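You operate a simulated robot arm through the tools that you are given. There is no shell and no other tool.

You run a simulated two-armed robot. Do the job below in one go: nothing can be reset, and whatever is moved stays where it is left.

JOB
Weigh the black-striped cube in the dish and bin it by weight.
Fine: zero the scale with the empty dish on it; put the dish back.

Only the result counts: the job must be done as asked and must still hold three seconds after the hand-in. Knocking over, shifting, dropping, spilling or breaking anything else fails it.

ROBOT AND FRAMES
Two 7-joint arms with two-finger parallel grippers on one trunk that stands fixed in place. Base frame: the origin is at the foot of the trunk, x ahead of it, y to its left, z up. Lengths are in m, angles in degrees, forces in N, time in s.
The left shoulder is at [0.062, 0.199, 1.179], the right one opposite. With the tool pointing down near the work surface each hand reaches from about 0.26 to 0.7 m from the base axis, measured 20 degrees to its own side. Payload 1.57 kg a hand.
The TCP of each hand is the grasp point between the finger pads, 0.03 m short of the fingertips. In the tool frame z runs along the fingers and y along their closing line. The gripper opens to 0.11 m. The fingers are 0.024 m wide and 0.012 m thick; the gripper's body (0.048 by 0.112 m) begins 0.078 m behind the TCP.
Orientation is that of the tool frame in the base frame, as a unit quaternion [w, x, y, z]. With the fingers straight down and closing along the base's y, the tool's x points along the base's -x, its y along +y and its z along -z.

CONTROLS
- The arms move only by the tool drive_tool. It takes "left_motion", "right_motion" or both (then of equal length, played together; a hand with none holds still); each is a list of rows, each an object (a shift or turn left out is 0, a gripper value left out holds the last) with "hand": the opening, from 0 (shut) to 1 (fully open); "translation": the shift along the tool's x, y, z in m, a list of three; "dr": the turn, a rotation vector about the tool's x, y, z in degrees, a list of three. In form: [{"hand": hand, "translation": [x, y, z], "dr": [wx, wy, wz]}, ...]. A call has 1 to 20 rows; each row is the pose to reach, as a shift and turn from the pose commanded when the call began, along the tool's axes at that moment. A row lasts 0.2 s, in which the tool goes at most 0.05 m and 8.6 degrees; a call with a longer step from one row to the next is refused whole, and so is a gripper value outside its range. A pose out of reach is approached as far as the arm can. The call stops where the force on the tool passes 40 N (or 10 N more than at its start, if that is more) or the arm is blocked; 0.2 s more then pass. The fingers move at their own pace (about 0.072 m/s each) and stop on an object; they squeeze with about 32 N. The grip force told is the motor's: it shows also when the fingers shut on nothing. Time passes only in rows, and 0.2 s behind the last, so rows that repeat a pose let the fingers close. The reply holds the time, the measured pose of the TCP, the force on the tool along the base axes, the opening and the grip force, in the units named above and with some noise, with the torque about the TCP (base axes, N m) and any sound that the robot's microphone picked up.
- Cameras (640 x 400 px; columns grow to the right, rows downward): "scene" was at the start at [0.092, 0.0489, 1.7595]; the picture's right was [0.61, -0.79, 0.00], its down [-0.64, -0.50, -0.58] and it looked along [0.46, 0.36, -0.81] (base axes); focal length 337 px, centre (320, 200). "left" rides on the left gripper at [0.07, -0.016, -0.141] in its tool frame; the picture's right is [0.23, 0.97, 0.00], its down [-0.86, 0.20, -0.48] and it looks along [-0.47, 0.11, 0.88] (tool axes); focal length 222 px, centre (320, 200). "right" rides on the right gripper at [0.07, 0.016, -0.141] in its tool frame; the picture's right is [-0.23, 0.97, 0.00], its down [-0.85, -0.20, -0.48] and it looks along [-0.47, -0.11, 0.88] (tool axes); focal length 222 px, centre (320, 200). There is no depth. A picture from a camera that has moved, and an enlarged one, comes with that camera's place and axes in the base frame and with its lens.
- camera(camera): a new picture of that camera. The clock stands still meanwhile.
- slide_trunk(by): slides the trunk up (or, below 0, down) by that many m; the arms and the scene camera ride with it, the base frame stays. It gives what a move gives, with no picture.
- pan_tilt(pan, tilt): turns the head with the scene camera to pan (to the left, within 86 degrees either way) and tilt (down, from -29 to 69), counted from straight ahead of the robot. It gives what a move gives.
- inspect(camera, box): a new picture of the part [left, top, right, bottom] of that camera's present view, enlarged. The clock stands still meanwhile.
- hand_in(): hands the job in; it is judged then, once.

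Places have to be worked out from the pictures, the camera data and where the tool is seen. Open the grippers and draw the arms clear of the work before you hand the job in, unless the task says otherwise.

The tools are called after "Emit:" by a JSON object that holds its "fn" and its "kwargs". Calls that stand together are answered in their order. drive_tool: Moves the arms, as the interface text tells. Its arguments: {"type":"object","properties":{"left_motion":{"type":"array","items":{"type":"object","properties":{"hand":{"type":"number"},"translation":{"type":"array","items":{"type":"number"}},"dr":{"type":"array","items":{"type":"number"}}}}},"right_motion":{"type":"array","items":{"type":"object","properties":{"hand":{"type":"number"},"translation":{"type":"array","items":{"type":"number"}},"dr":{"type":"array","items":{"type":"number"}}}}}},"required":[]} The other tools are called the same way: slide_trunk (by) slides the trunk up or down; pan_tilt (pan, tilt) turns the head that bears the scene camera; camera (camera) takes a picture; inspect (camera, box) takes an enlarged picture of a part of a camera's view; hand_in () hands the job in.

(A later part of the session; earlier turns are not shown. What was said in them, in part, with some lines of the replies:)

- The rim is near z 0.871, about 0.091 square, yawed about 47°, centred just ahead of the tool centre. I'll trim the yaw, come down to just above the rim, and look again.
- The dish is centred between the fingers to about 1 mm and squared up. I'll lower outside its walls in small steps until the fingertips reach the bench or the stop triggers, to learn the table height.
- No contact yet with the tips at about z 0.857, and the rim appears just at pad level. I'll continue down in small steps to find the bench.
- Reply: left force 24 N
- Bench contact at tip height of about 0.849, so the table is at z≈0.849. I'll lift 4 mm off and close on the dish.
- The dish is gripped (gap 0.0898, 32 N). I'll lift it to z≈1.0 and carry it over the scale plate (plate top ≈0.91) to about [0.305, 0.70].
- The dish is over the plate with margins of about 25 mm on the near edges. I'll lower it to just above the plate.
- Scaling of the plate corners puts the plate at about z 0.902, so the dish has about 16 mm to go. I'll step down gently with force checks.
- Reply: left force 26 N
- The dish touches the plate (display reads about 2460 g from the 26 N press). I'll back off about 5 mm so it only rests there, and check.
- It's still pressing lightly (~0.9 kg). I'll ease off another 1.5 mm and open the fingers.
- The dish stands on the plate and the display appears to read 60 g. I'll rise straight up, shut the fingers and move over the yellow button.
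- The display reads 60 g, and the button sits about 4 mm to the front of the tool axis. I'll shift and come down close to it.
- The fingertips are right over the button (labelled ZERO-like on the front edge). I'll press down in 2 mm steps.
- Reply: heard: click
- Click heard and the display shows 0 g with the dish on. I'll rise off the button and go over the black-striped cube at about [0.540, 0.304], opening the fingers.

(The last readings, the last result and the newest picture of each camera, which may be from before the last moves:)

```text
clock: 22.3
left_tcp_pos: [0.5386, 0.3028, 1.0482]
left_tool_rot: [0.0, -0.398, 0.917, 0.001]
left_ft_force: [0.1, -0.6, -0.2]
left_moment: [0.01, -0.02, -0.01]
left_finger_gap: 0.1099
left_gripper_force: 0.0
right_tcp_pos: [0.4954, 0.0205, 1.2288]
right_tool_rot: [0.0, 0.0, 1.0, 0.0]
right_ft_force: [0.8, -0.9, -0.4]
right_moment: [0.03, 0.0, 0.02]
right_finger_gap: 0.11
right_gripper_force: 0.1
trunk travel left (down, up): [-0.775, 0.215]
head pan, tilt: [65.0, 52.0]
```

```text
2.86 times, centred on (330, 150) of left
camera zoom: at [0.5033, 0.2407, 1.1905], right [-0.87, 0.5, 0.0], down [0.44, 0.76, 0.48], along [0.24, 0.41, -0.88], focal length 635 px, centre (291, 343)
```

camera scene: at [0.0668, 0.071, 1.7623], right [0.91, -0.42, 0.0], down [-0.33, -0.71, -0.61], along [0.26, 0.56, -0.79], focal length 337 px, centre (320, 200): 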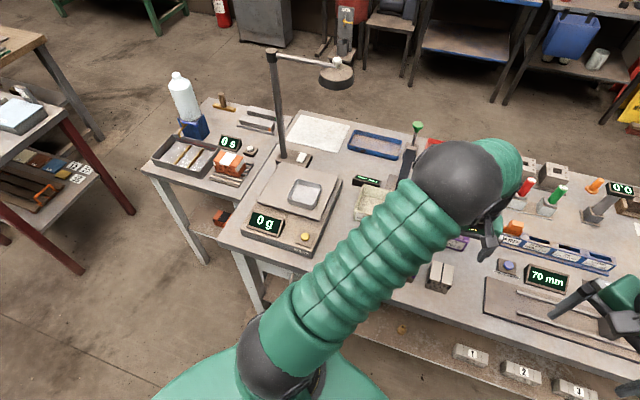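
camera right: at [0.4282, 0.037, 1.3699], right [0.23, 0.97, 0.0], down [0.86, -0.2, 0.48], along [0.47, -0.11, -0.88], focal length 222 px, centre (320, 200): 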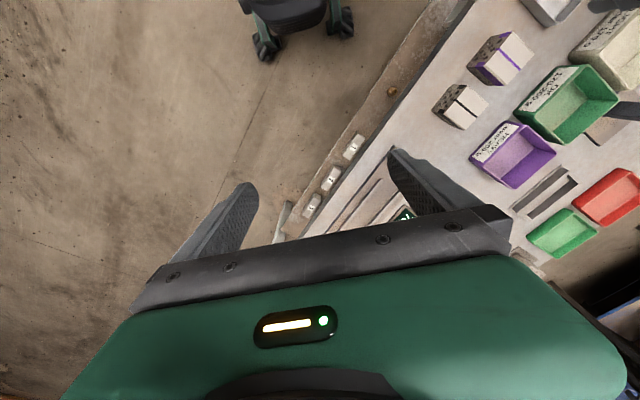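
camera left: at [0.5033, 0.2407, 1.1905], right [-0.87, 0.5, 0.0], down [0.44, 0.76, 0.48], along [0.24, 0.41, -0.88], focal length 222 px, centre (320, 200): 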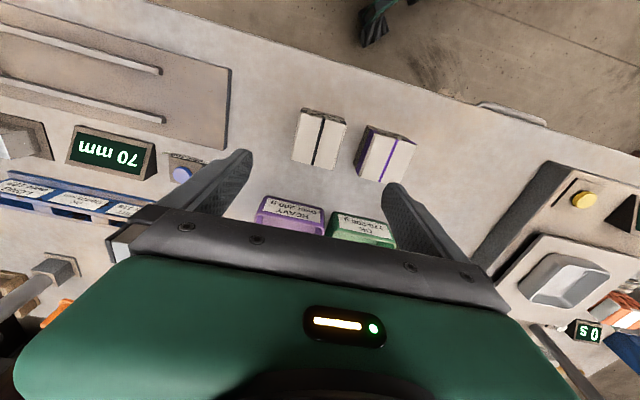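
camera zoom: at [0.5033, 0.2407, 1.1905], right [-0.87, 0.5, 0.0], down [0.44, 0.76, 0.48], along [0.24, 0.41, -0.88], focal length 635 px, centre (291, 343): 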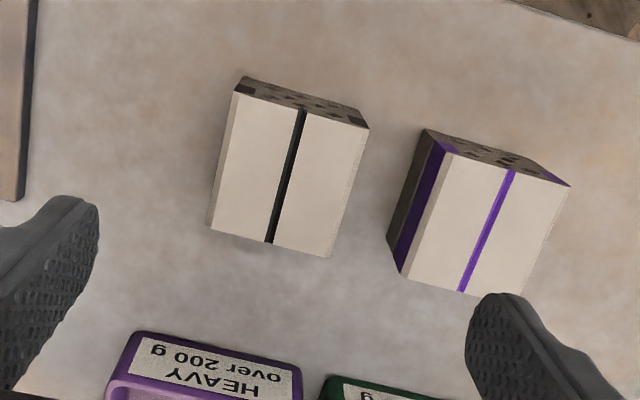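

The scale holds 0 g with the dish. The black cube is centred within 2 mm, but the gap to the purple cube is about 36 mm, so I'll narrow the opening to 0.08 m and come down partway.

Emit:
{"fn": "drive_tool", "kwargs": {"left_motion": [{"translation": [-0.001, -0.002, 0.03], "dr": [0, 0, 1], "hand": 0.727}, {"translation": [-0.001, -0.002, 0.06], "dr": [0, 0, 1]}, {"translation": [-0.001, -0.002, 0.09], "dr": [0, 0, 1]}, {"translation": [-0.001, -0.002, 0.095], "dr": [0, 0, 1]}, {"translation": [-0.001, -0.002, 0.095], "dr": [0, 0, 1]}]}}

Emit:
{"fn": "inspect", "kwargs": {"camera": "left", "box": [200, 60, 520, 260]}}

Emit:
{"fn": "inspect", "kwargs": {"camera": "scene", "box": [380, 180, 560, 310]}}

```text
clock: 23.5
left_tcp_pos: [0.5405, 0.3014, 0.9525]
left_tool_rot: [0.0, -0.39, 0.921, 0.0]
left_ft_force: [-0.6, -0.4, 0.4]
left_moment: [-0.01, -0.02, 0.0]
left_finger_gap: 0.0801
left_gripper_force: 0.0
right_tcp_pos: [0.4974, 0.0201, 1.2273]
right_tool_rot: [0.0, 0.0, 1.0, 0.0]
right_ft_force: [0.0, -0.5, -0.1]
right_moment: [0.02, -0.03, -0.02]
right_finger_gap: 0.11
right_gripper_force: 0.1
trunk travel left (down, up): [-0.775, 0.215]
head pan, tilt: [65.0, 52.0]
```

```text
2.00 times, centred on (360, 160) of left
camera zoom: at [0.5046, 0.2412, 1.0944], right [-0.86, 0.51, 0.0], down [0.45, 0.75, 0.48], along [0.25, 0.41, -0.88], focal length 444 px, centre (240, 280)
```

zoom: 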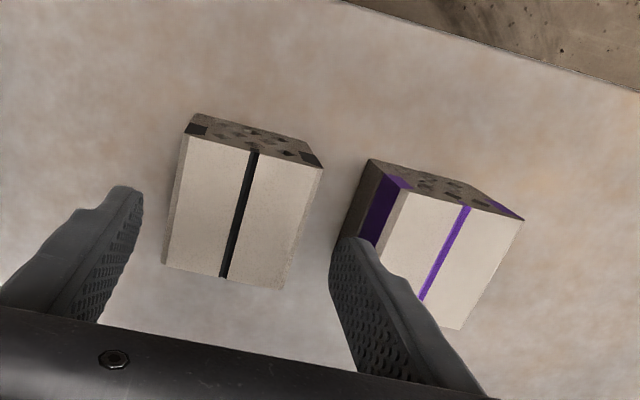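

```text
3.08 times, centred on (470, 245) of scene
camera zoom: at [0.0673, 0.0714, 1.7622], right [0.91, -0.42, 0.0], down [-0.33, -0.71, -0.61], along [0.26, 0.56, -0.79], focal length 1037 px, centre (-142, 62)
```

zoom: 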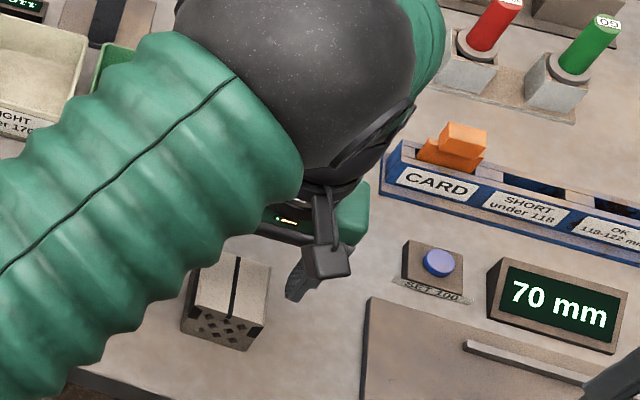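

The cube is now centred within 1–2 mm and the finger clears the purple cube by about 13 mm. I'll descend so the tips reach about 22 mm below its top, then close.

Emit:
{"fn": "drive_tool", "kwargs": {"left_motion": [{"translation": [0.001, 0, 0.015]}, {"translation": [0.001, 0, 0.028]}, {"translation": [0.001, 0, 0.034]}, {"translation": [0.001, 0, 0.034], "hand": 0.4}, {"translation": [0.001, 0, 0.034], "hand": 0.4}, {"translation": [0.001, 0, 0.034], "hand": 0.4}]}}

Emit:
{"fn": "camera", "kwargs": {"camera": "left"}}

```text
clock: 24.9
left_tcp_pos: [0.5423, 0.3011, 0.919]
left_tool_rot: [0.0, -0.39, 0.921, 0.0]
left_ft_force: [0.6, 0.3, 0.1]
left_moment: [0.02, -0.06, -0.07]
left_finger_gap: 0.0595
left_gripper_force: 32.2
right_tcp_pos: [0.497, 0.0206, 1.2294]
right_tool_rot: [0.0, 0.0, 1.0, 0.0]
right_ft_force: [-0.8, -0.5, 0.1]
right_moment: [0.01, 0.02, 0.02]
right_finger_gap: 0.11
right_gripper_force: 0.0
trunk travel left (down, up): [-0.775, 0.215]
head pan, tilt: [65.0, 52.0]
```

```text
taken
camera left: at [0.5051, 0.2409, 1.0611], right [-0.86, 0.51, 0.0], down [0.45, 0.75, 0.48], along [0.25, 0.41, -0.88], focal length 222 px, centre (320, 200)
```

left: 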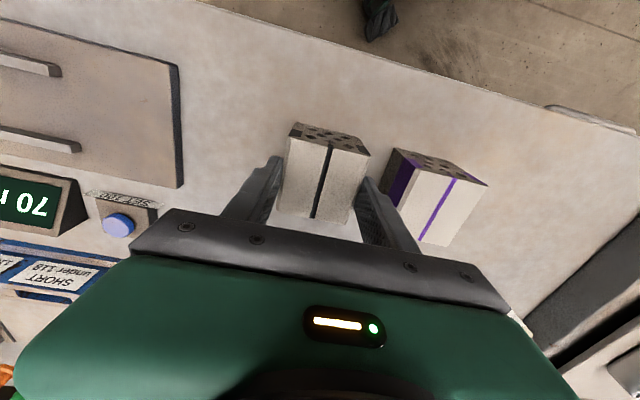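

Cube gripped (gap 0.0595). I'll lift it 13 cm and carry it over the dish on the scale.

Emit:
{"fn": "drive_tool", "kwargs": {"left_motion": [{"translation": [0, 0, -0.03]}, {"translation": [0, 0, -0.07]}, {"translation": [0, 0, -0.11]}, {"translation": [0, 0, -0.13]}, {"translation": [-0.0111, 0.0405, -0.13]}, {"translation": [-0.0222, 0.0811, -0.13]}, {"translation": [-0.0333, 0.1216, -0.13]}, {"translation": [-0.0444, 0.1621, -0.13]}, {"translation": [-0.0555, 0.2027, -0.13]}, {"translation": [-0.0666, 0.2432, -0.13]}, {"translation": [-0.0777, 0.2838, -0.13]}, {"translation": [-0.0888, 0.3243, -0.13]}, {"translation": [-0.0999, 0.3648, -0.13]}, {"translation": [-0.111, 0.4054, -0.13], "dr": [0, 0, -0.5]}, {"translation": [-0.122, 0.4459, -0.13], "dr": [0, 0, -1]}, {"translation": [-0.122, 0.4459, -0.13], "dr": [0, 0, -1]}]}}

Emit:
{"fn": "camera", "kwargs": {"camera": "left"}}

Emit:
{"fn": "inspect", "kwargs": {"camera": "left", "box": [220, 80, 440, 220]}}

Emit:
{"fn": "camera", "kwargs": {"camera": "scene"}}

```text
clock: 28.3
left_tcp_pos: [0.3044, 0.7028, 1.0505]
left_tool_rot: [0.0, -0.399, 0.917, 0.0]
left_ft_force: [-0.2, 0.3, -1.1]
left_moment: [-0.01, 0.0, 0.03]
left_finger_gap: 0.0596
left_gripper_force: 31.9
right_tcp_pos: [0.4968, 0.0199, 1.2277]
right_tool_rot: [0.0, 0.0, 1.0, -0.001]
right_ft_force: [-0.2, -0.5, -0.3]
right_moment: [0.02, -0.03, -0.02]
right_finger_gap: 0.1101
right_gripper_force: 0.1
trunk travel left (down, up): [-0.775, 0.215]
head pan, tilt: [65.0, 52.0]
```

```text
taken
camera left: at [0.2688, 0.641, 1.1918], right [-0.87, 0.5, 0.0], down [0.44, 0.76, 0.48], along [0.24, 0.41, -0.88], focal length 222 px, centre (320, 200)
```

left: 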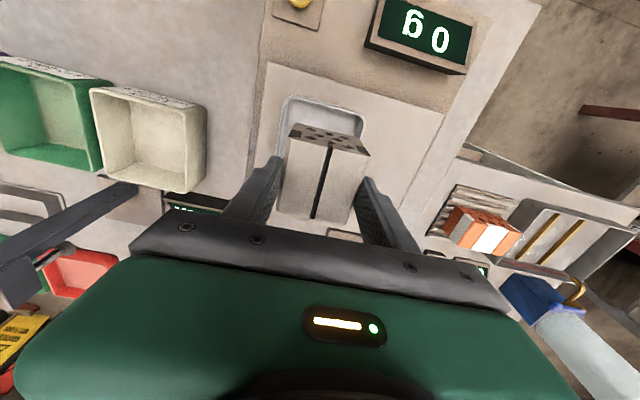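

```text
2.86 times, centred on (330, 150) of left
camera zoom: at [0.2688, 0.641, 1.1918], right [-0.87, 0.5, 0.0], down [0.44, 0.76, 0.48], along [0.24, 0.41, -0.88], focal length 635 px, centre (291, 343)
```

zoom: 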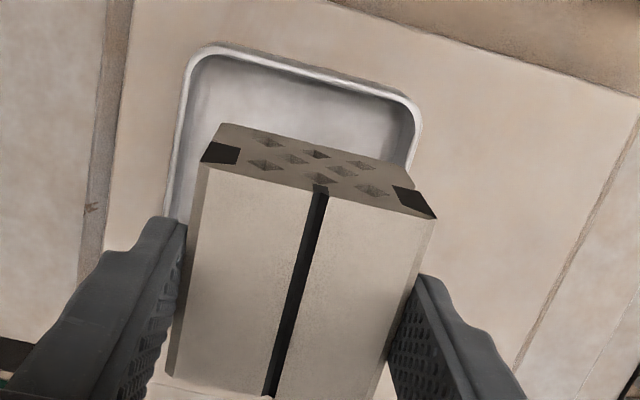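

```text
taken
camera scene: at [0.0664, 0.0759, 1.7621], right [0.91, -0.42, 0.0], down [-0.33, -0.72, -0.61], along [0.26, 0.56, -0.79], focal length 337 px, centre (320, 200)
```

scene: 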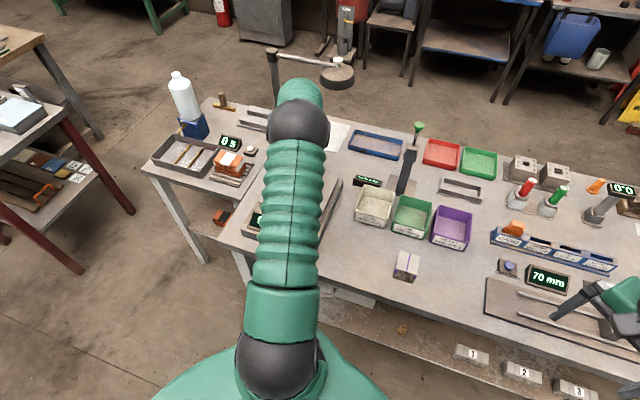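

The dish is centred about 4 mm to tool −y of the cube. I'll shift that much and lower the cube into the dish, stopping just short of the floor.

Emit:
{"fn": "drive_tool", "kwargs": {"left_motion": [{"translation": [0, -0.0042, 0.01]}, {"translation": [0, -0.0042, 0.03]}, {"translation": [0, -0.0042, 0.045]}, {"translation": [0, -0.0042, 0.054]}, {"translation": [0, -0.0042, 0.058]}]}}

Emit:
{"fn": "camera", "kwargs": {"camera": "left"}}

Emit:
{"fn": "inspect", "kwargs": {"camera": "left", "box": [220, 80, 440, 220]}}

```text
clock: 29.5
left_tcp_pos: [0.307, 0.6988, 0.9903]
left_tool_rot: [-0.001, -0.399, 0.917, 0.0]
left_ft_force: [-0.3, -0.2, 0.1]
left_moment: [0.02, -0.02, -0.02]
left_finger_gap: 0.0593
left_gripper_force: 32.5
right_tcp_pos: [0.4975, 0.0211, 1.2289]
right_tool_rot: [-0.001, 0.0, 1.0, 0.0]
right_ft_force: [0.1, -0.3, -0.4]
right_moment: [-0.01, -0.01, -0.01]
right_finger_gap: 0.1099
right_gripper_force: 0.1
trunk travel left (down, up): [-0.775, 0.215]
head pan, tilt: [65.0, 52.0]
```

```text
taken
camera left: at [0.2725, 0.6356, 1.1321], right [-0.87, 0.5, 0.0], down [0.44, 0.76, 0.48], along [0.24, 0.41, -0.88], focal length 222 px, centre (320, 200)
```

left: 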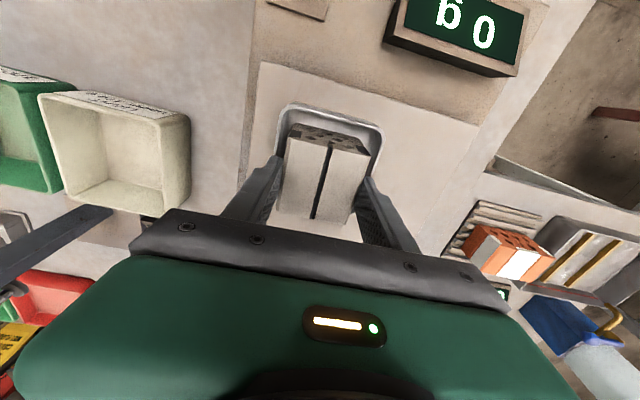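

```text
2.86 times, centred on (330, 150) of left
camera zoom: at [0.2725, 0.6356, 1.1321], right [-0.87, 0.5, 0.0], down [0.44, 0.76, 0.48], along [0.24, 0.41, -0.88], focal length 635 px, centre (291, 343)
```

zoom: 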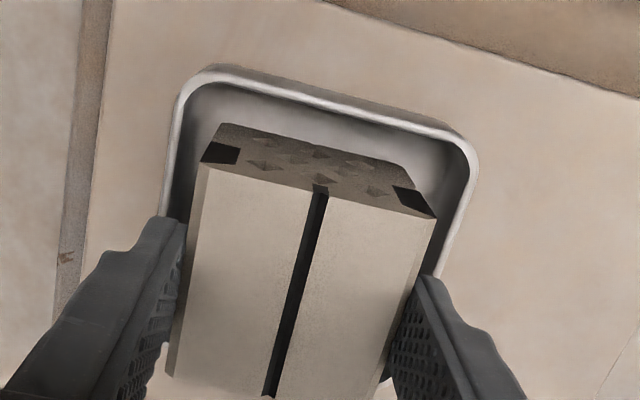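

The cube is well centred inside the dish walls and the scale still reads 0 g. I'll lower in small steps until it touches.

Emit:
{"fn": "drive_tool", "kwargs": {"left_motion": [{"translation": [0, 0, 0.002]}, {"translation": [0, 0, 0.004]}, {"translation": [0, 0, 0.005]}]}}

Emit:
{"fn": "camera", "kwargs": {"camera": "left"}}

```text
clock: 30.3
left_tcp_pos: [0.3074, 0.6961, 0.9887]
left_tool_rot: [0.002, -0.398, 0.918, 0.002]
left_ft_force: [0.4, 2.6, 13.7]
left_moment: [-0.17, 0.18, -0.01]
left_finger_gap: 0.0595
left_gripper_force: 31.9
right_tcp_pos: [0.4963, 0.0186, 1.2282]
right_tool_rot: [0.0, 0.0, 1.0, 0.001]
right_ft_force: [0.0, 0.5, 0.0]
right_moment: [0.01, 0.0, 0.0]
right_finger_gap: 0.1099
right_gripper_force: 0.0
trunk travel left (down, up): [-0.775, 0.215]
head pan, tilt: [65.0, 52.0]
```

```text
taken
camera left: at [0.2723, 0.6347, 1.1296], right [-0.87, 0.5, 0.0], down [0.44, 0.76, 0.48], along [0.24, 0.42, -0.88], focal length 222 px, centre (320, 200)
```

left: 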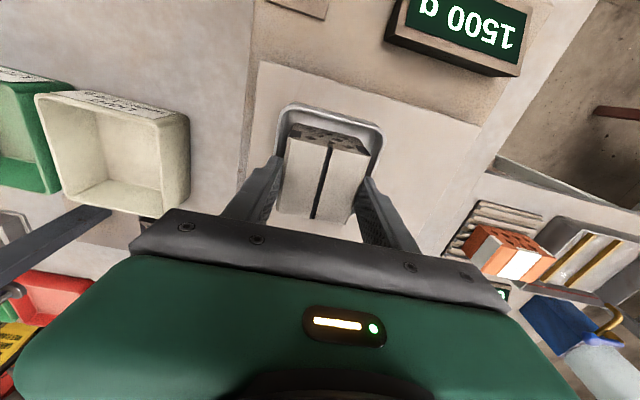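

The cube is on the dish floor, pressed with 14 N. I'll ease up 3 mm, then open to 0.08 m and rise.

Emit:
{"fn": "drive_tool", "kwargs": {"left_motion": [{"translation": [0, 0, -0.003]}, {"translation": [0, 0, -0.003]}, {"translation": [0, 0, -0.003], "hand": 0.727}, {"translation": [0, 0, -0.003], "hand": 0.727}]}}

Emit:
{"fn": "camera", "kwargs": {"camera": "left"}}

```text
clock: 31.3
left_tcp_pos: [0.3087, 0.697, 0.9876]
left_tool_rot: [-0.001, -0.398, 0.917, 0.0]
left_ft_force: [0.2, -0.3, -0.8]
left_moment: [-0.01, 0.01, -0.02]
left_finger_gap: 0.0798
left_gripper_force: 0.2
right_tcp_pos: [0.4959, 0.0208, 1.2285]
right_tool_rot: [0.0, 0.0, 1.0, 0.0]
right_ft_force: [0.4, -0.1, -0.4]
right_moment: [0.02, 0.02, -0.06]
right_finger_gap: 0.1098
right_gripper_force: 0.1
trunk travel left (down, up): [-0.775, 0.215]
head pan, tilt: [65.0, 52.0]
```

```text
taken
camera left: at [0.2729, 0.6354, 1.1301], right [-0.87, 0.5, 0.0], down [0.44, 0.76, 0.48], along [0.24, 0.41, -0.88], focal length 222 px, centre (320, 200)
```

left: 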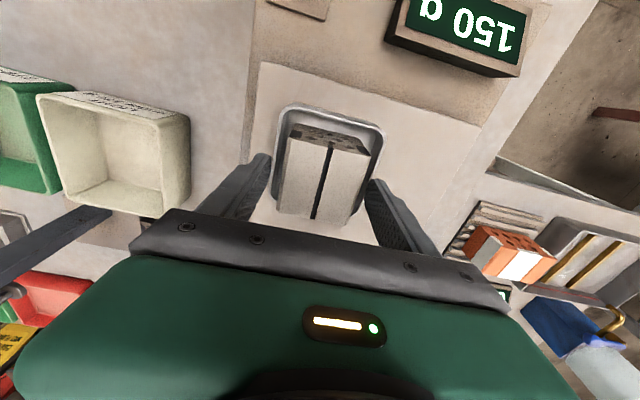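

The display shows about 150 g. I'll rise a bit to confirm the settled reading with a clear view.

Emit:
{"fn": "drive_tool", "kwargs": {"left_motion": [{"translation": [0, 0, -0.03]}, {"translation": [0, 0, -0.065]}, {"translation": [0, 0, -0.065]}, {"translation": [0, 0, -0.065]}, {"translation": [0, 0, -0.065]}, {"translation": [0, 0, -0.065]}]}}

Emit:
{"fn": "camera", "kwargs": {"camera": "left"}}

Emit:
{"fn": "inspect", "kwargs": {"camera": "left", "box": [350, 0, 510, 100]}}

Emit:
{"fn": "inspect", "kwargs": {"camera": "left", "box": [40, 40, 260, 220]}}

```text
clock: 32.7
left_tcp_pos: [0.3085, 0.6969, 1.0524]
left_tool_rot: [0.0, -0.398, 0.917, 0.0]
left_ft_force: [-0.3, -0.1, 1.0]
left_moment: [0.02, 0.0, 0.03]
left_finger_gap: 0.0801
left_gripper_force: 0.0
right_tcp_pos: [0.4957, 0.0204, 1.2283]
right_tool_rot: [-0.001, 0.0, 1.0, 0.0]
right_ft_force: [-0.3, -0.9, 0.0]
right_moment: [-0.02, -0.03, -0.02]
right_finger_gap: 0.1097
right_gripper_force: 0.0
trunk travel left (down, up): [-0.775, 0.215]
head pan, tilt: [65.0, 52.0]
```

```text
taken
camera left: at [0.2735, 0.6355, 1.1942], right [-0.87, 0.5, 0.0], down [0.44, 0.76, 0.48], along [0.24, 0.41, -0.88], focal length 222 px, centre (320, 200)
```

left: 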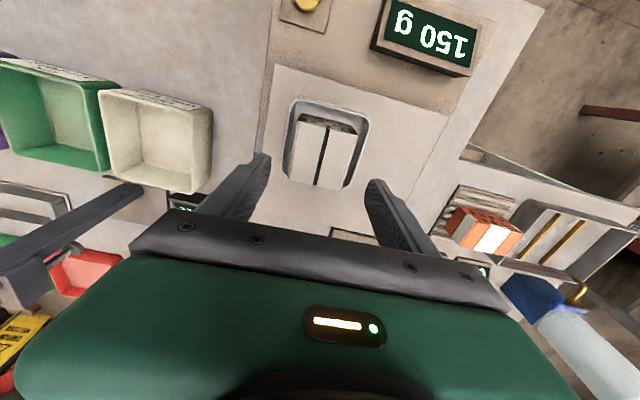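

```text
4.00 times, centred on (430, 50) of left
camera zoom: at [0.2735, 0.6355, 1.1942], right [-0.87, 0.5, 0.0], down [0.44, 0.76, 0.48], along [0.24, 0.41, -0.88], focal length 888 px, centre (-120, 800)
```

zoom: 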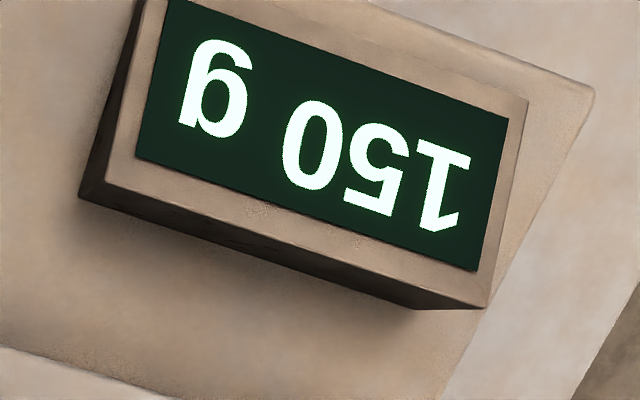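

```text
2.22 times, centred on (150, 130) of left
camera zoom: at [0.2735, 0.6355, 1.1942], right [-0.87, 0.5, 0.0], down [0.44, 0.76, 0.48], along [0.24, 0.41, -0.88], focal length 494 px, centre (698, 356)
```

zoom: 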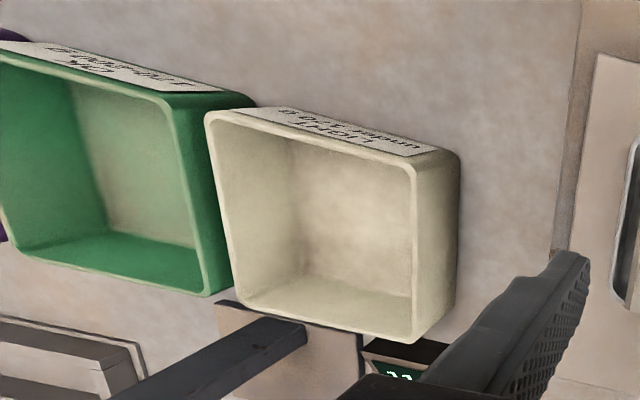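

The settled reading is 150 g, so the cube belongs in LIGHT (under 170 g), whose centre is about [0.50, 0.595]. I'll regrip the cube in the dish and lift it.

Emit:
{"fn": "drive_tool", "kwargs": {"left_motion": [{"translation": [0, 0, 0.03]}, {"translation": [0, 0, 0.055]}, {"translation": [0, 0, 0.062]}, {"translation": [0, 0, 0.062], "hand": 0.4}, {"translation": [0, 0, 0.062], "hand": 0.4}, {"translation": [0, 0, 0.062], "hand": 0.4}]}}

Emit:
{"fn": "camera", "kwargs": {"camera": "left"}}

```text
clock: 34.1
left_tcp_pos: [0.3091, 0.6968, 0.9911]
left_tool_rot: [0.0, -0.398, 0.917, -0.001]
left_ft_force: [0.5, 0.3, 0.0]
left_moment: [0.04, 0.01, 0.0]
left_finger_gap: 0.0593
left_gripper_force: 32.4
right_tcp_pos: [0.4968, 0.0198, 1.2283]
right_tool_rot: [0.0, 0.0, 1.0, 0.0]
right_ft_force: [-0.6, 0.5, -0.3]
right_moment: [-0.02, -0.01, 0.01]
right_finger_gap: 0.1101
right_gripper_force: 0.0
trunk travel left (down, up): [-0.775, 0.215]
head pan, tilt: [65.0, 52.0]
```

```text
taken
camera left: at [0.2743, 0.6358, 1.1331], right [-0.87, 0.5, 0.0], down [0.44, 0.76, 0.48], along [0.24, 0.41, -0.88], focal length 222 px, centre (320, 200)
```

left: 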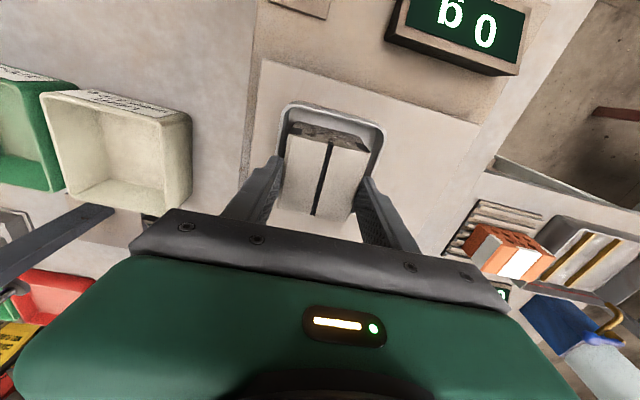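

Cube gripped. I'll lift and move it above the LIGHT bin.

Emit:
{"fn": "drive_tool", "kwargs": {"left_motion": [{"translation": [0, 0, -0.03]}, {"translation": [0, 0, -0.06]}, {"translation": [0, 0, -0.08]}, {"translation": [-0.0113, -0.0419, -0.08]}, {"translation": [-0.0226, -0.0837, -0.08]}, {"translation": [-0.034, -0.1256, -0.08]}, {"translation": [-0.0453, -0.1674, -0.08]}, {"translation": [-0.0566, -0.2093, -0.08]}, {"translation": [-0.0566, -0.2093, -0.08]}]}}

Emit:
{"fn": "camera", "kwargs": {"camera": "left"}}

Emit:
{"fn": "inspect", "kwargs": {"camera": "left", "box": [200, 60, 440, 210]}}

Emit:
{"fn": "camera", "kwargs": {"camera": "scene"}}

Emit:
{"fn": "camera", "kwargs": {"camera": "right"}}

```text
clock: 36.1
left_tcp_pos: [0.5, 0.596, 1.0704]
left_tool_rot: [0.0, -0.398, 0.917, 0.0]
left_ft_force: [-0.1, 0.2, -2.0]
left_moment: [-0.04, 0.01, 0.01]
left_finger_gap: 0.0593
left_gripper_force: 32.4
right_tcp_pos: [0.4969, 0.021, 1.2294]
right_tool_rot: [0.0, 0.0, 1.0, 0.001]
right_ft_force: [-0.2, -0.4, -0.8]
right_moment: [0.0, 0.0, -0.04]
right_finger_gap: 0.1101
right_gripper_force: 0.0
trunk travel left (down, up): [-0.775, 0.215]
head pan, tilt: [65.0, 52.0]
```

```text
taken
camera left: at [0.4651, 0.5342, 1.2124], right [-0.87, 0.5, 0.0], down [0.44, 0.76, 0.48], along [0.24, 0.41, -0.88], focal length 222 px, centre (320, 200)
```

left: 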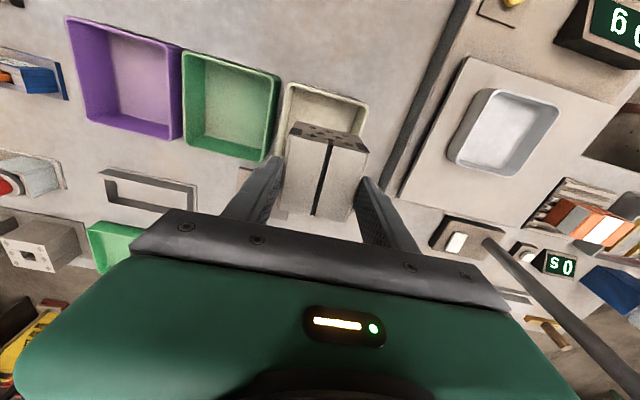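

```text
2.67 times, centred on (320, 135) of left
camera zoom: at [0.4651, 0.5342, 1.2124], right [-0.87, 0.5, 0.0], down [0.44, 0.76, 0.48], along [0.24, 0.41, -0.88], focal length 592 px, centre (320, 373)
```

zoom: 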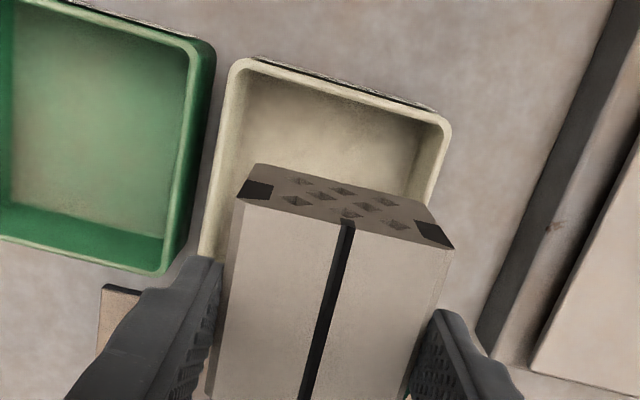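

```text
taken
camera scene: at [0.0667, 0.0738, 1.7622], right [0.91, -0.42, 0.0], down [-0.33, -0.72, -0.61], along [0.26, 0.56, -0.79], focal length 337 px, centre (320, 200)
```

scene: 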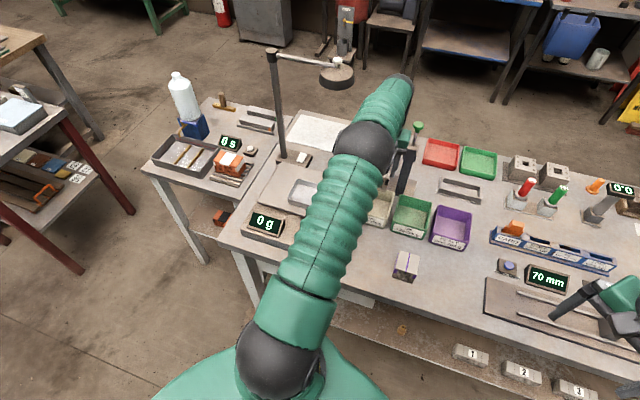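

```text
taken
camera right: at [0.4272, 0.0374, 1.3704], right [0.23, 0.97, 0.0], down [0.85, -0.2, 0.48], along [0.47, -0.11, -0.88], focal length 222 px, centre (320, 200)
```

right: 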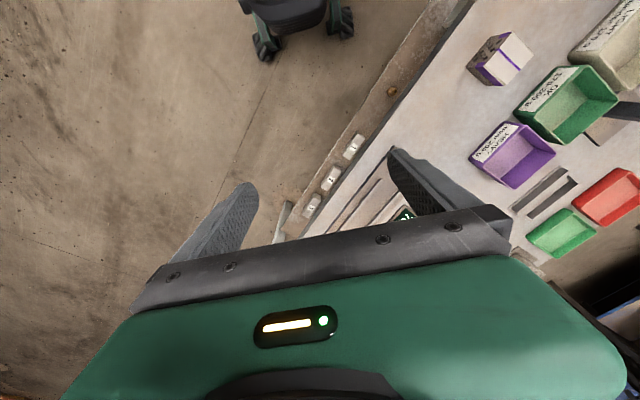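

The bin rim is centred within 1–3 mm of the tool axis. I'll trim and lower the cube into the bin, stopping with fingertips still above the rim.

Emit:
{"fn": "drive_tool", "kwargs": {"left_motion": [{"translation": [0.002, -0.001, 0.03]}, {"translation": [0.002, -0.001, 0.06]}, {"translation": [0.002, -0.001, 0.09]}, {"translation": [0.002, -0.001, 0.112]}, {"translation": [0.002, -0.001, 0.12]}, {"translation": [0.002, -0.001, 0.12]}]}}

Emit:
{"fn": "camera", "kwargs": {"camera": "left"}}

Emit:
{"fn": "inspect", "kwargs": {"camera": "left", "box": [200, 70, 440, 220]}}

```text
clock: 37.5
left_tcp_pos: [0.4993, 0.595, 0.948]
left_tool_rot: [0.001, -0.397, 0.918, 0.0]
left_ft_force: [0.3, 0.2, -2.5]
left_moment: [-0.03, -0.01, -0.01]
left_finger_gap: 0.0596
left_gripper_force: 32.2
right_tcp_pos: [0.4962, 0.0196, 1.2284]
right_tool_rot: [0.001, 0.0, 1.0, 0.0]
right_ft_force: [0.5, -0.2, -0.2]
right_moment: [-0.02, -0.01, -0.05]
right_finger_gap: 0.1098
right_gripper_force: 0.1
trunk travel left (down, up): [-0.775, 0.215]
head pan, tilt: [65.0, 52.0]
```

```text
taken
camera left: at [0.465, 0.5324, 1.0908], right [-0.87, 0.5, 0.0], down [0.44, 0.76, 0.48], along [0.24, 0.41, -0.88], focal length 222 px, centre (320, 200)
```

left: 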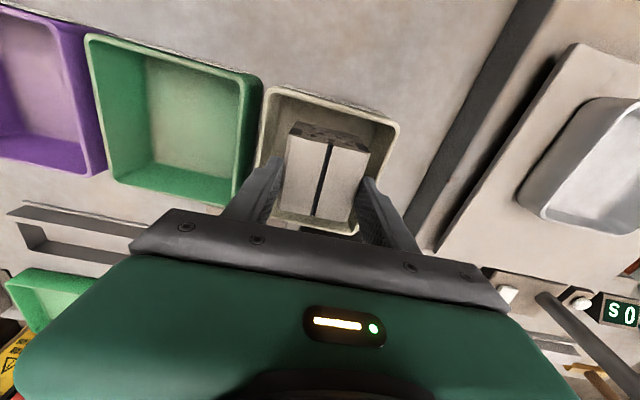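

```text
2.67 times, centred on (320, 145) of left
camera zoom: at [0.465, 0.5324, 1.0908], right [-0.87, 0.5, 0.0], down [0.44, 0.76, 0.48], along [0.24, 0.41, -0.88], focal length 592 px, centre (320, 347)
```

zoom: 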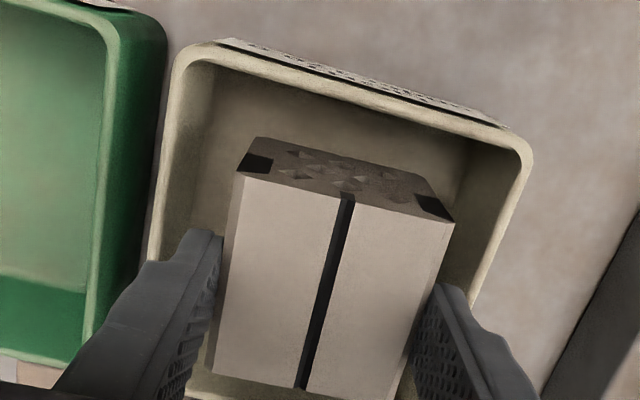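

The rim is at z≈0.9085 and everything is centred to about 1 mm, with 6 mm finger clearance to the walls. I'll lower gently to the floor.

Emit:
{"fn": "drive_tool", "kwargs": {"left_motion": [{"translation": [0, 0, 0.008]}, {"translation": [0, 0, 0.014]}, {"translation": [0, 0, 0.018]}, {"translation": [0, 0, 0.02]}]}}

Emit:
{"fn": "inspect", "kwargs": {"camera": "left", "box": [200, 70, 440, 220]}}

```text
clock: 38.5
left_tcp_pos: [0.4995, 0.5938, 0.9302]
left_tool_rot: [0.0, -0.398, 0.917, 0.0]
left_ft_force: [-0.2, -0.1, -1.0]
left_moment: [0.01, -0.01, -0.03]
left_finger_gap: 0.0593
left_gripper_force: 32.3
right_tcp_pos: [0.4972, 0.0205, 1.2283]
right_tool_rot: [0.0, 0.0, 1.0, 0.0]
right_ft_force: [0.2, -0.9, 0.1]
right_moment: [0.01, 0.0, -0.02]
right_finger_gap: 0.1099
right_gripper_force: 0.0
trunk travel left (down, up): [-0.775, 0.215]
head pan, tilt: [65.0, 52.0]
```

```text
2.67 times, centred on (320, 145) of left
camera zoom: at [0.4653, 0.5318, 1.0719], right [-0.87, 0.5, 0.0], down [0.44, 0.76, 0.48], along [0.24, 0.41, -0.88], focal length 592 px, centre (320, 347)
```

zoom: 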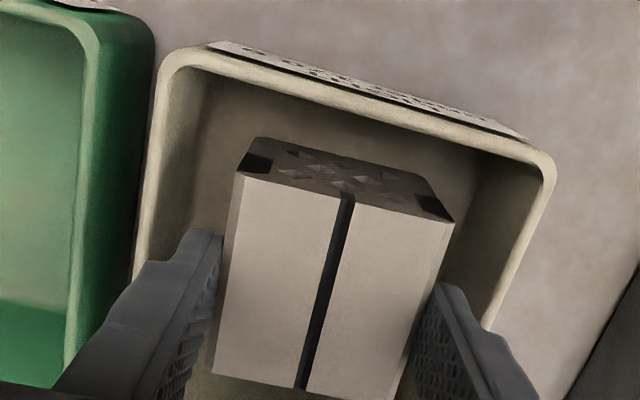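

Still clear of the walls with no contact. I'll go down the last few millimetres in 1.5 mm steps.

Emit:
{"fn": "drive_tool", "kwargs": {"left_motion": [{"translation": [0, 0, 0.0015]}, {"translation": [0, 0, 0.003]}, {"translation": [0, 0, 0.0045]}]}}

```text
clock: 39.3
left_tcp_pos: [0.5001, 0.5938, 0.9286]
left_tool_rot: [0.002, -0.399, 0.917, 0.001]
left_ft_force: [1.0, 1.9, 7.7]
left_moment: [-0.11, 0.19, -0.03]
left_finger_gap: 0.0592
left_gripper_force: 32.1
right_tcp_pos: [0.4971, 0.0193, 1.2291]
right_tool_rot: [0.0, 0.0, 1.0, 0.0]
right_ft_force: [-0.1, 0.1, 0.5]
right_moment: [0.03, 0.0, 0.01]
right_finger_gap: 0.11
right_gripper_force: 0.0
trunk travel left (down, up): [-0.775, 0.215]
head pan, tilt: [65.0, 52.0]
```

Contact with the bin floor (8 N). I'll ease up 2 mm, open slightly to a 0.067 m gap so the fingers clear the walls, and rise.

Emit:
{"fn": "drive_tool", "kwargs": {"left_motion": [{"translation": [0, 0, -0.002]}, {"translation": [0, 0, -0.002], "hand": 0.61}, {"translation": [0, 0, -0.002], "hand": 0.61}, {"translation": [0, 0, -0.01]}, {"translation": [0, 0, -0.03]}, {"translation": [0, 0, -0.06]}, {"translation": [0, 0, -0.1]}, {"translation": [0, 0, -0.14]}, {"translation": [0, 0, -0.14]}]}}

Emit:
{"fn": "camera", "kwargs": {"camera": "left"}}

Emit:
{"fn": "camera", "kwargs": {"camera": "scene"}}

```text
clock: 41.3
left_tcp_pos: [0.5007, 0.5942, 1.0684]
left_tool_rot: [0.001, -0.398, 0.918, 0.0]
left_ft_force: [-0.1, -0.4, -0.1]
left_moment: [0.0, 0.01, 0.0]
left_finger_gap: 0.067
left_gripper_force: 0.1
right_tcp_pos: [0.4974, 0.0211, 1.2284]
right_tool_rot: [0.0, 0.0, 1.0, 0.0]
right_ft_force: [0.0, 0.4, 0.6]
right_moment: [0.01, 0.04, 0.01]
right_finger_gap: 0.1098
right_gripper_force: 0.0
trunk travel left (down, up): [-0.775, 0.215]
head pan, tilt: [65.0, 52.0]
```

```text
taken
camera left: at [0.466, 0.5321, 1.2104], right [-0.87, 0.5, 0.0], down [0.44, 0.76, 0.48], along [0.24, 0.41, -0.88], focal length 222 px, centre (320, 200)
```

left: 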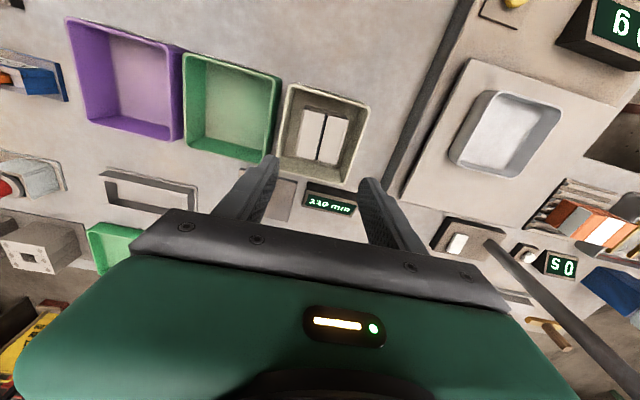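

```text
taken
camera scene: at [0.0671, 0.0732, 1.7622], right [0.91, -0.42, 0.0], down [-0.33, -0.72, -0.61], along [0.26, 0.56, -0.79], focal length 337 px, centre (320, 200)
```

scene: 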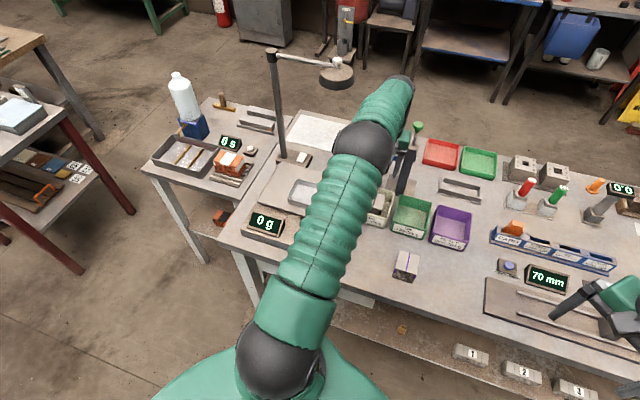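

The cube is in the LIGHT bin. I'll go back over the dish, opening the fingers fully.

Emit:
{"fn": "drive_tool", "kwargs": {"left_motion": [{"translation": [0.0113, 0.0428, 0], "hand": 0.7}, {"translation": [0.0225, 0.0855, 0], "hand": 1}, {"translation": [0.0338, 0.1283, 0]}, {"translation": [0.045, 0.171, 0]}, {"translation": [0.0563, 0.2138, 0.01]}, {"translation": [0.0563, 0.2138, 0.035]}, {"translation": [0.0563, 0.2138, 0.035]}]}}

Emit:
{"fn": "camera", "kwargs": {"camera": "left"}}

Emit:
{"fn": "inspect", "kwargs": {"camera": "left", "box": [200, 70, 440, 220]}}

```text
clock: 42.9
left_tcp_pos: [0.3055, 0.6981, 1.0313]
left_tool_rot: [0.0, -0.398, 0.918, 0.0]
left_ft_force: [-0.6, -0.5, -0.9]
left_moment: [0.02, 0.0, -0.01]
left_finger_gap: 0.1098
left_gripper_force: 0.0
right_tcp_pos: [0.4977, 0.0192, 1.2288]
right_tool_rot: [-0.001, 0.0, 1.0, 0.0]
right_ft_force: [-0.1, 0.4, 0.3]
right_moment: [-0.03, -0.03, 0.02]
right_finger_gap: 0.1099
right_gripper_force: 0.0
trunk travel left (down, up): [-0.775, 0.215]
head pan, tilt: [65.0, 52.0]
```

```text
taken
camera left: at [0.27, 0.6375, 1.1733], right [-0.87, 0.5, 0.0], down [0.44, 0.76, 0.48], along [0.24, 0.41, -0.88], focal length 222 px, centre (320, 200)
```

left: 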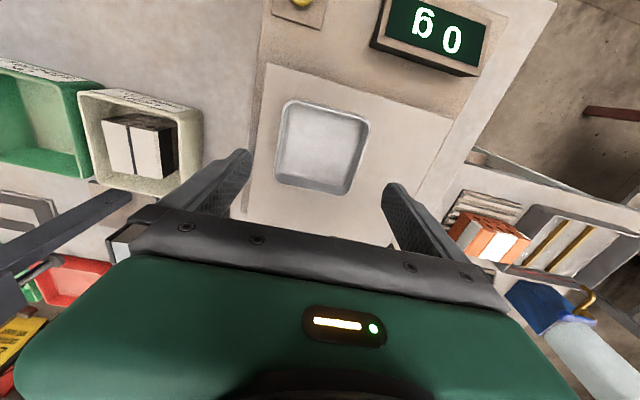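

```text
2.67 times, centred on (320, 145) of left
camera zoom: at [0.27, 0.6375, 1.1733], right [-0.87, 0.5, 0.0], down [0.44, 0.76, 0.48], along [0.24, 0.41, -0.88], focal length 592 px, centre (320, 347)
```

zoom: 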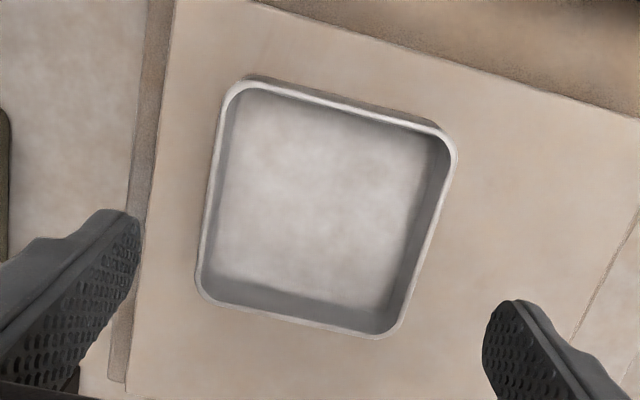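

The dish is centred to about 1–2 mm, scale still 0 g. I'll lower to the same height I released it at (TCP ≈0.948) and grip it.

Emit:
{"fn": "drive_tool", "kwargs": {"left_motion": [{"translation": [0.0005, 0.0008, 0.03]}, {"translation": [0.0005, 0.0008, 0.06]}, {"translation": [0.0005, 0.0008, 0.076]}, {"translation": [0.0005, 0.0008, 0.082]}, {"translation": [0.0005, 0.0008, 0.082], "hand": 0.5}, {"translation": [0.0005, 0.0008, 0.082], "hand": 0.5}, {"translation": [0.0005, 0.0008, 0.082], "hand": 0.5}]}}

Emit:
{"fn": "camera", "kwargs": {"camera": "left"}}

```text
clock: 44.5
left_tcp_pos: [0.3045, 0.6991, 0.9499]
left_tool_rot: [0.0, -0.398, 0.918, 0.0]
left_ft_force: [0.9, -0.4, 2.3]
left_moment: [0.05, -0.08, -0.05]
left_finger_gap: 0.0893
left_gripper_force: 31.9
right_tcp_pos: [0.4967, 0.0194, 1.2287]
right_tool_rot: [-0.001, 0.0, 1.0, 0.0]
right_ft_force: [0.4, 0.2, 0.0]
right_moment: [-0.05, 0.01, -0.01]
right_finger_gap: 0.11
right_gripper_force: 0.0
trunk travel left (down, up): [-0.775, 0.215]
head pan, tilt: [65.0, 52.0]
```

```text
taken
camera left: at [0.2693, 0.6371, 1.0913], right [-0.87, 0.5, 0.0], down [0.44, 0.76, 0.48], along [0.24, 0.41, -0.88], focal length 222 px, centre (320, 200)
```

left: 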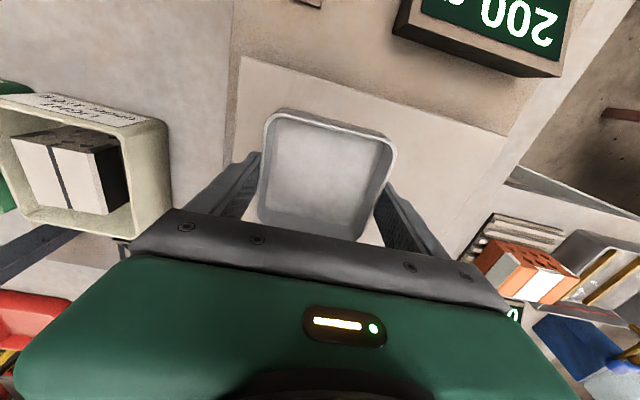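

Gripped in the same relative pose as at first pick. I'll lift it and carry it back over its original spot at [0.3825, 0.4695].

Emit:
{"fn": "drive_tool", "kwargs": {"left_motion": [{"translation": [0, 0, -0.02]}, {"translation": [0, 0, -0.05]}, {"translation": [0, 0, -0.06]}, {"translation": [0.0191, -0.0356, -0.06]}, {"translation": [0.0383, -0.0713, -0.06]}, {"translation": [0.0574, -0.1069, -0.06]}, {"translation": [0.0765, -0.1425, -0.06]}, {"translation": [0.0957, -0.1782, -0.06]}, {"translation": [0.1148, -0.2138, -0.06]}, {"translation": [0.1148, -0.2138, -0.06]}]}}

Emit:
{"fn": "camera", "kwargs": {"camera": "left"}}

```text
clock: 46.7
left_tcp_pos: [0.381, 0.4699, 1.0093]
left_tool_rot: [0.0, -0.398, 0.917, 0.0]
left_ft_force: [-0.4, -0.7, -1.3]
left_moment: [0.01, 0.03, 0.0]
left_finger_gap: 0.089
left_gripper_force: 32.2
right_tcp_pos: [0.4962, 0.0202, 1.228]
right_tool_rot: [0.0, 0.0, 1.0, 0.0]
right_ft_force: [0.1, 1.0, -1.1]
right_moment: [0.02, -0.01, -0.05]
right_finger_gap: 0.1104
right_gripper_force: 0.1
trunk travel left (down, up): [-0.775, 0.215]
head pan, tilt: [65.0, 52.0]
```

```text
taken
camera left: at [0.3458, 0.4072, 1.1505], right [-0.87, 0.5, 0.0], down [0.44, 0.76, 0.48], along [0.24, 0.41, -0.88], focal length 222 px, centre (320, 200)
```

left: 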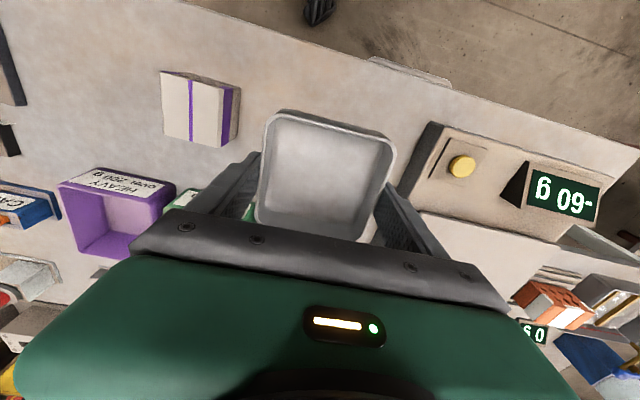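

The scale shows −60 g without the dish, as expected. I'll lower the dish to just above the bench.

Emit:
{"fn": "drive_tool", "kwargs": {"left_motion": [{"translation": [0, 0, 0.03]}, {"translation": [0, 0, 0.065]}, {"translation": [0, 0, 0.095]}, {"translation": [0, 0, 0.112]}, {"translation": [0, 0, 0.118]}, {"translation": [0, 0, 0.12]}, {"translation": [0, 0, 0.122]}]}}

Emit:
{"fn": "camera", "kwargs": {"camera": "left"}}

```text
clock: 48.3
left_tcp_pos: [0.3827, 0.4692, 0.8877]
left_tool_rot: [0.0, -0.398, 0.917, 0.0]
left_ft_force: [-0.6, -0.3, -0.7]
left_moment: [-0.02, -0.02, -0.03]
left_finger_gap: 0.0888
left_gripper_force: 32.1
right_tcp_pos: [0.497, 0.0212, 1.2291]
right_tool_rot: [0.0, 0.0, 1.0, 0.0]
right_ft_force: [0.3, 0.0, -0.4]
right_moment: [-0.01, -0.01, 0.03]
right_finger_gap: 0.11
right_gripper_force: 0.0
trunk travel left (down, up): [-0.775, 0.215]
head pan, tilt: [65.0, 52.0]
```

```text
taken
camera left: at [0.3474, 0.4068, 1.0297], right [-0.87, 0.5, 0.0], down [0.44, 0.76, 0.48], along [0.24, 0.41, -0.88], focal length 222 px, centre (320, 200)
```

left: 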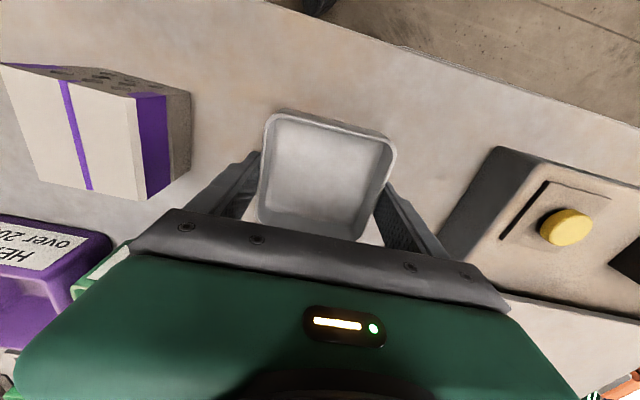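

Emit:
{"fn": "drive_tool", "kwargs": {"left_motion": [{"translation": [0, 0, 0.0015]}, {"translation": [0, 0, 0.003]}, {"translation": [0, 0, 0.0045]}]}}

```text
clock: 49.1
left_tcp_pos: [0.3831, 0.4675, 0.8845]
left_tool_rot: [0.001, -0.398, 0.917, 0.001]
left_ft_force: [-0.3, 0.3, 4.5]
left_moment: [-0.04, 0.02, -0.03]
left_finger_gap: 0.0889
left_gripper_force: 32.0
right_tcp_pos: [0.4971, 0.0205, 1.2294]
right_tool_rot: [0.0, 0.0, 1.0, 0.0]
right_ft_force: [0.5, -0.3, 0.4]
right_moment: [0.02, -0.02, -0.01]
right_finger_gap: 0.1103
right_gripper_force: 0.1
trunk travel left (down, up): [-0.775, 0.215]
head pan, tilt: [65.0, 52.0]
```

The dish has touched down (4.5 N). I'll ease 1 mm, open, and rise straight up.

Emit:
{"fn": "drive_tool", "kwargs": {"left_motion": [{"translation": [0, 0, -0.001]}, {"translation": [0, 0, -0.001], "hand": 1}, {"translation": [0, 0, -0.001], "hand": 1}, {"translation": [0, 0, -0.015]}, {"translation": [0, 0, -0.045]}, {"translation": [0, 0, -0.085]}, {"translation": [0, 0, -0.125]}, {"translation": [0, 0, -0.125]}]}}

Emit:
{"fn": "camera", "kwargs": {"camera": "left"}}

Emit:
{"fn": "inspect", "kwargs": {"camera": "left", "box": [225, 80, 425, 205]}}

```text
clock: 50.9
left_tcp_pos: [0.385, 0.4687, 1.0074]
left_tool_rot: [-0.001, -0.398, 0.917, 0.0]
left_ft_force: [0.5, -0.1, -0.4]
left_moment: [-0.03, 0.0, 0.0]
left_finger_gap: 0.1097
left_gripper_force: 0.1
right_tcp_pos: [0.4963, 0.0195, 1.2286]
right_tool_rot: [0.0, -0.001, 1.0, 0.0]
right_ft_force: [-0.6, -0.5, 0.2]
right_moment: [0.0, 0.02, -0.02]
right_finger_gap: 0.11
right_gripper_force: 0.1
trunk travel left (down, up): [-0.775, 0.215]
head pan, tilt: [65.0, 52.0]
```

```text
taken
camera left: at [0.3493, 0.4077, 1.1495], right [-0.87, 0.5, 0.0], down [0.44, 0.76, 0.48], along [0.24, 0.41, -0.88], focal length 222 px, centre (320, 200)
```

left: 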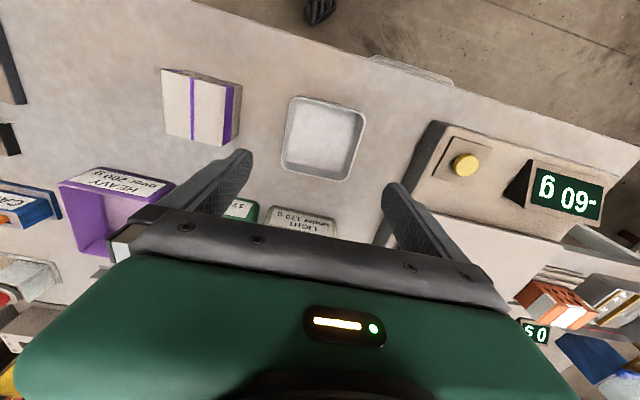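

```text
3.20 times, centred on (325, 142) of left
camera zoom: at [0.3493, 0.4077, 1.1495], right [-0.87, 0.5, 0.0], down [0.44, 0.76, 0.48], along [0.24, 0.41, -0.88], focal length 711 px, centre (304, 384)
```

zoom: 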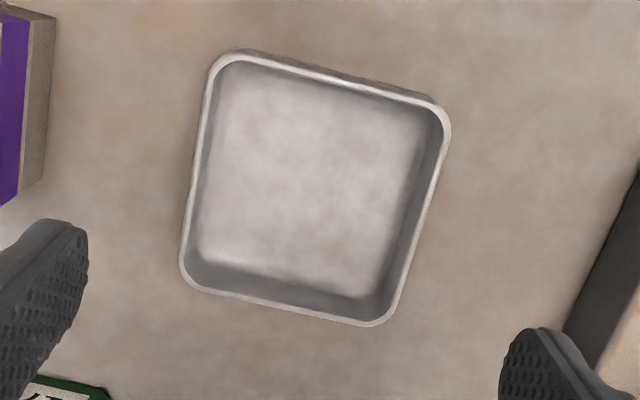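

The dish is back in its spot, upright and square. I'll raise the left hand to its starting height, clear of the work, and take a last overall look.

Emit:
{"fn": "drive_tool", "kwargs": {"left_motion": [{"translation": [0.005, 0, -0.04]}, {"translation": [0.015, 0, -0.08]}, {"translation": [0.025, 0, -0.12]}, {"translation": [0.035, 0, -0.16]}, {"translation": [0.04, 0, -0.19]}, {"translation": [0.04, 0, -0.19]}]}}

Emit:
{"fn": "camera", "kwargs": {"camera": "left"}}

Emit:
{"fn": "pan_tilt", "kwargs": {"pan": 37.7, "tilt": 54.1}}

Emit:
{"fn": "camera", "kwargs": {"camera": "scene"}}

```text
clock: 52.3
left_tcp_pos: [0.357, 0.4379, 1.1981]
left_tool_rot: [0.0, -0.398, 0.917, 0.0]
left_ft_force: [-0.5, 0.0, -0.7]
left_moment: [-0.01, -0.01, 0.0]
left_finger_gap: 0.1101
left_gripper_force: 0.1
right_tcp_pos: [0.4967, 0.0201, 1.2287]
right_tool_rot: [-0.001, 0.0, 1.0, 0.001]
right_ft_force: [-0.9, 0.2, -0.2]
right_moment: [-0.03, -0.01, -0.04]
right_finger_gap: 0.1102
right_gripper_force: 0.2
trunk travel left (down, up): [-0.775, 0.215]
head pan, tilt: [65.0, 52.0]
```

```text
taken
camera left: at [0.3216, 0.3764, 1.3409], right [-0.87, 0.5, 0.0], down [0.44, 0.76, 0.48], along [0.24, 0.41, -0.88], focal length 222 px, centre (320, 200)
```

left: 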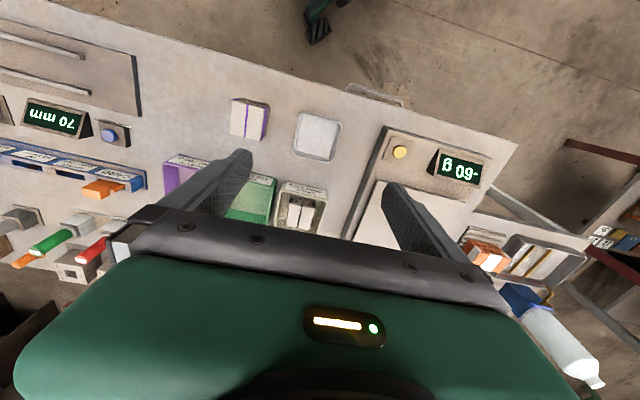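

```text
clock: 53.2
left_tcp_pos: [0.3568, 0.4379, 1.1992]
left_tool_rot: [0.0, -0.398, 0.917, 0.0]
left_ft_force: [0.0, -0.1, 0.0]
left_moment: [-0.01, -0.02, 0.0]
left_finger_gap: 0.1102
left_gripper_force: 0.0
right_tcp_pos: [0.4971, 0.0209, 1.2288]
right_tool_rot: [0.0, 0.0, 1.0, 0.0]
right_ft_force: [0.4, 0.6, -0.4]
right_moment: [0.0, 0.0, -0.02]
right_finger_gap: 0.11
right_gripper_force: 0.0
trunk travel left (down, up): [-0.775, 0.215]
head pan, tilt: [37.7, 54.1]
```

```text
taken
camera scene: at [0.092, 0.0487, 1.7595], right [0.61, -0.79, 0.0], down [-0.64, -0.5, -0.58], along [0.46, 0.36, -0.81], focal length 337 px, centre (320, 200)
```

scene: 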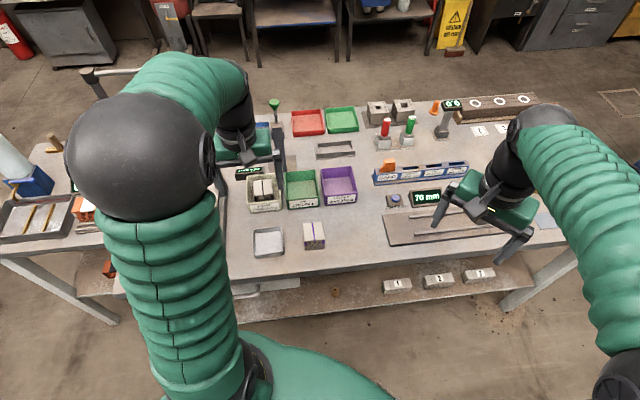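

The dish sits at the same pixels as at the start, and the black-striped cube (150 g) is in LIGHT. The scale is still tared, the purple cube is untouched, and both hands are open and clear. I'll hand in.

Emit:
{"fn": "hand_in", "kwargs": {}}

```text
The job is handed in.
```

The black-striped cube weighed 150 g, so I put it in the LIGHT bin (under 170 g). The job is handed in, but the hand-in reply gave no verdict.

- **Zeroing:** I set the empty dish on the scale, where it read 60 g, and pressed the yellow button. A click sounded and the display went to 0 g before the cube went in.
- **Dish:** it is back in its original spot on the bench, within about 1–2 mm. With the dish off, the scale now shows -60 g.
- **Everything else:** in the last pictures the purple-striped cube, the other bins and the tools look undisturbed. Both grippers are open and clear of the work.
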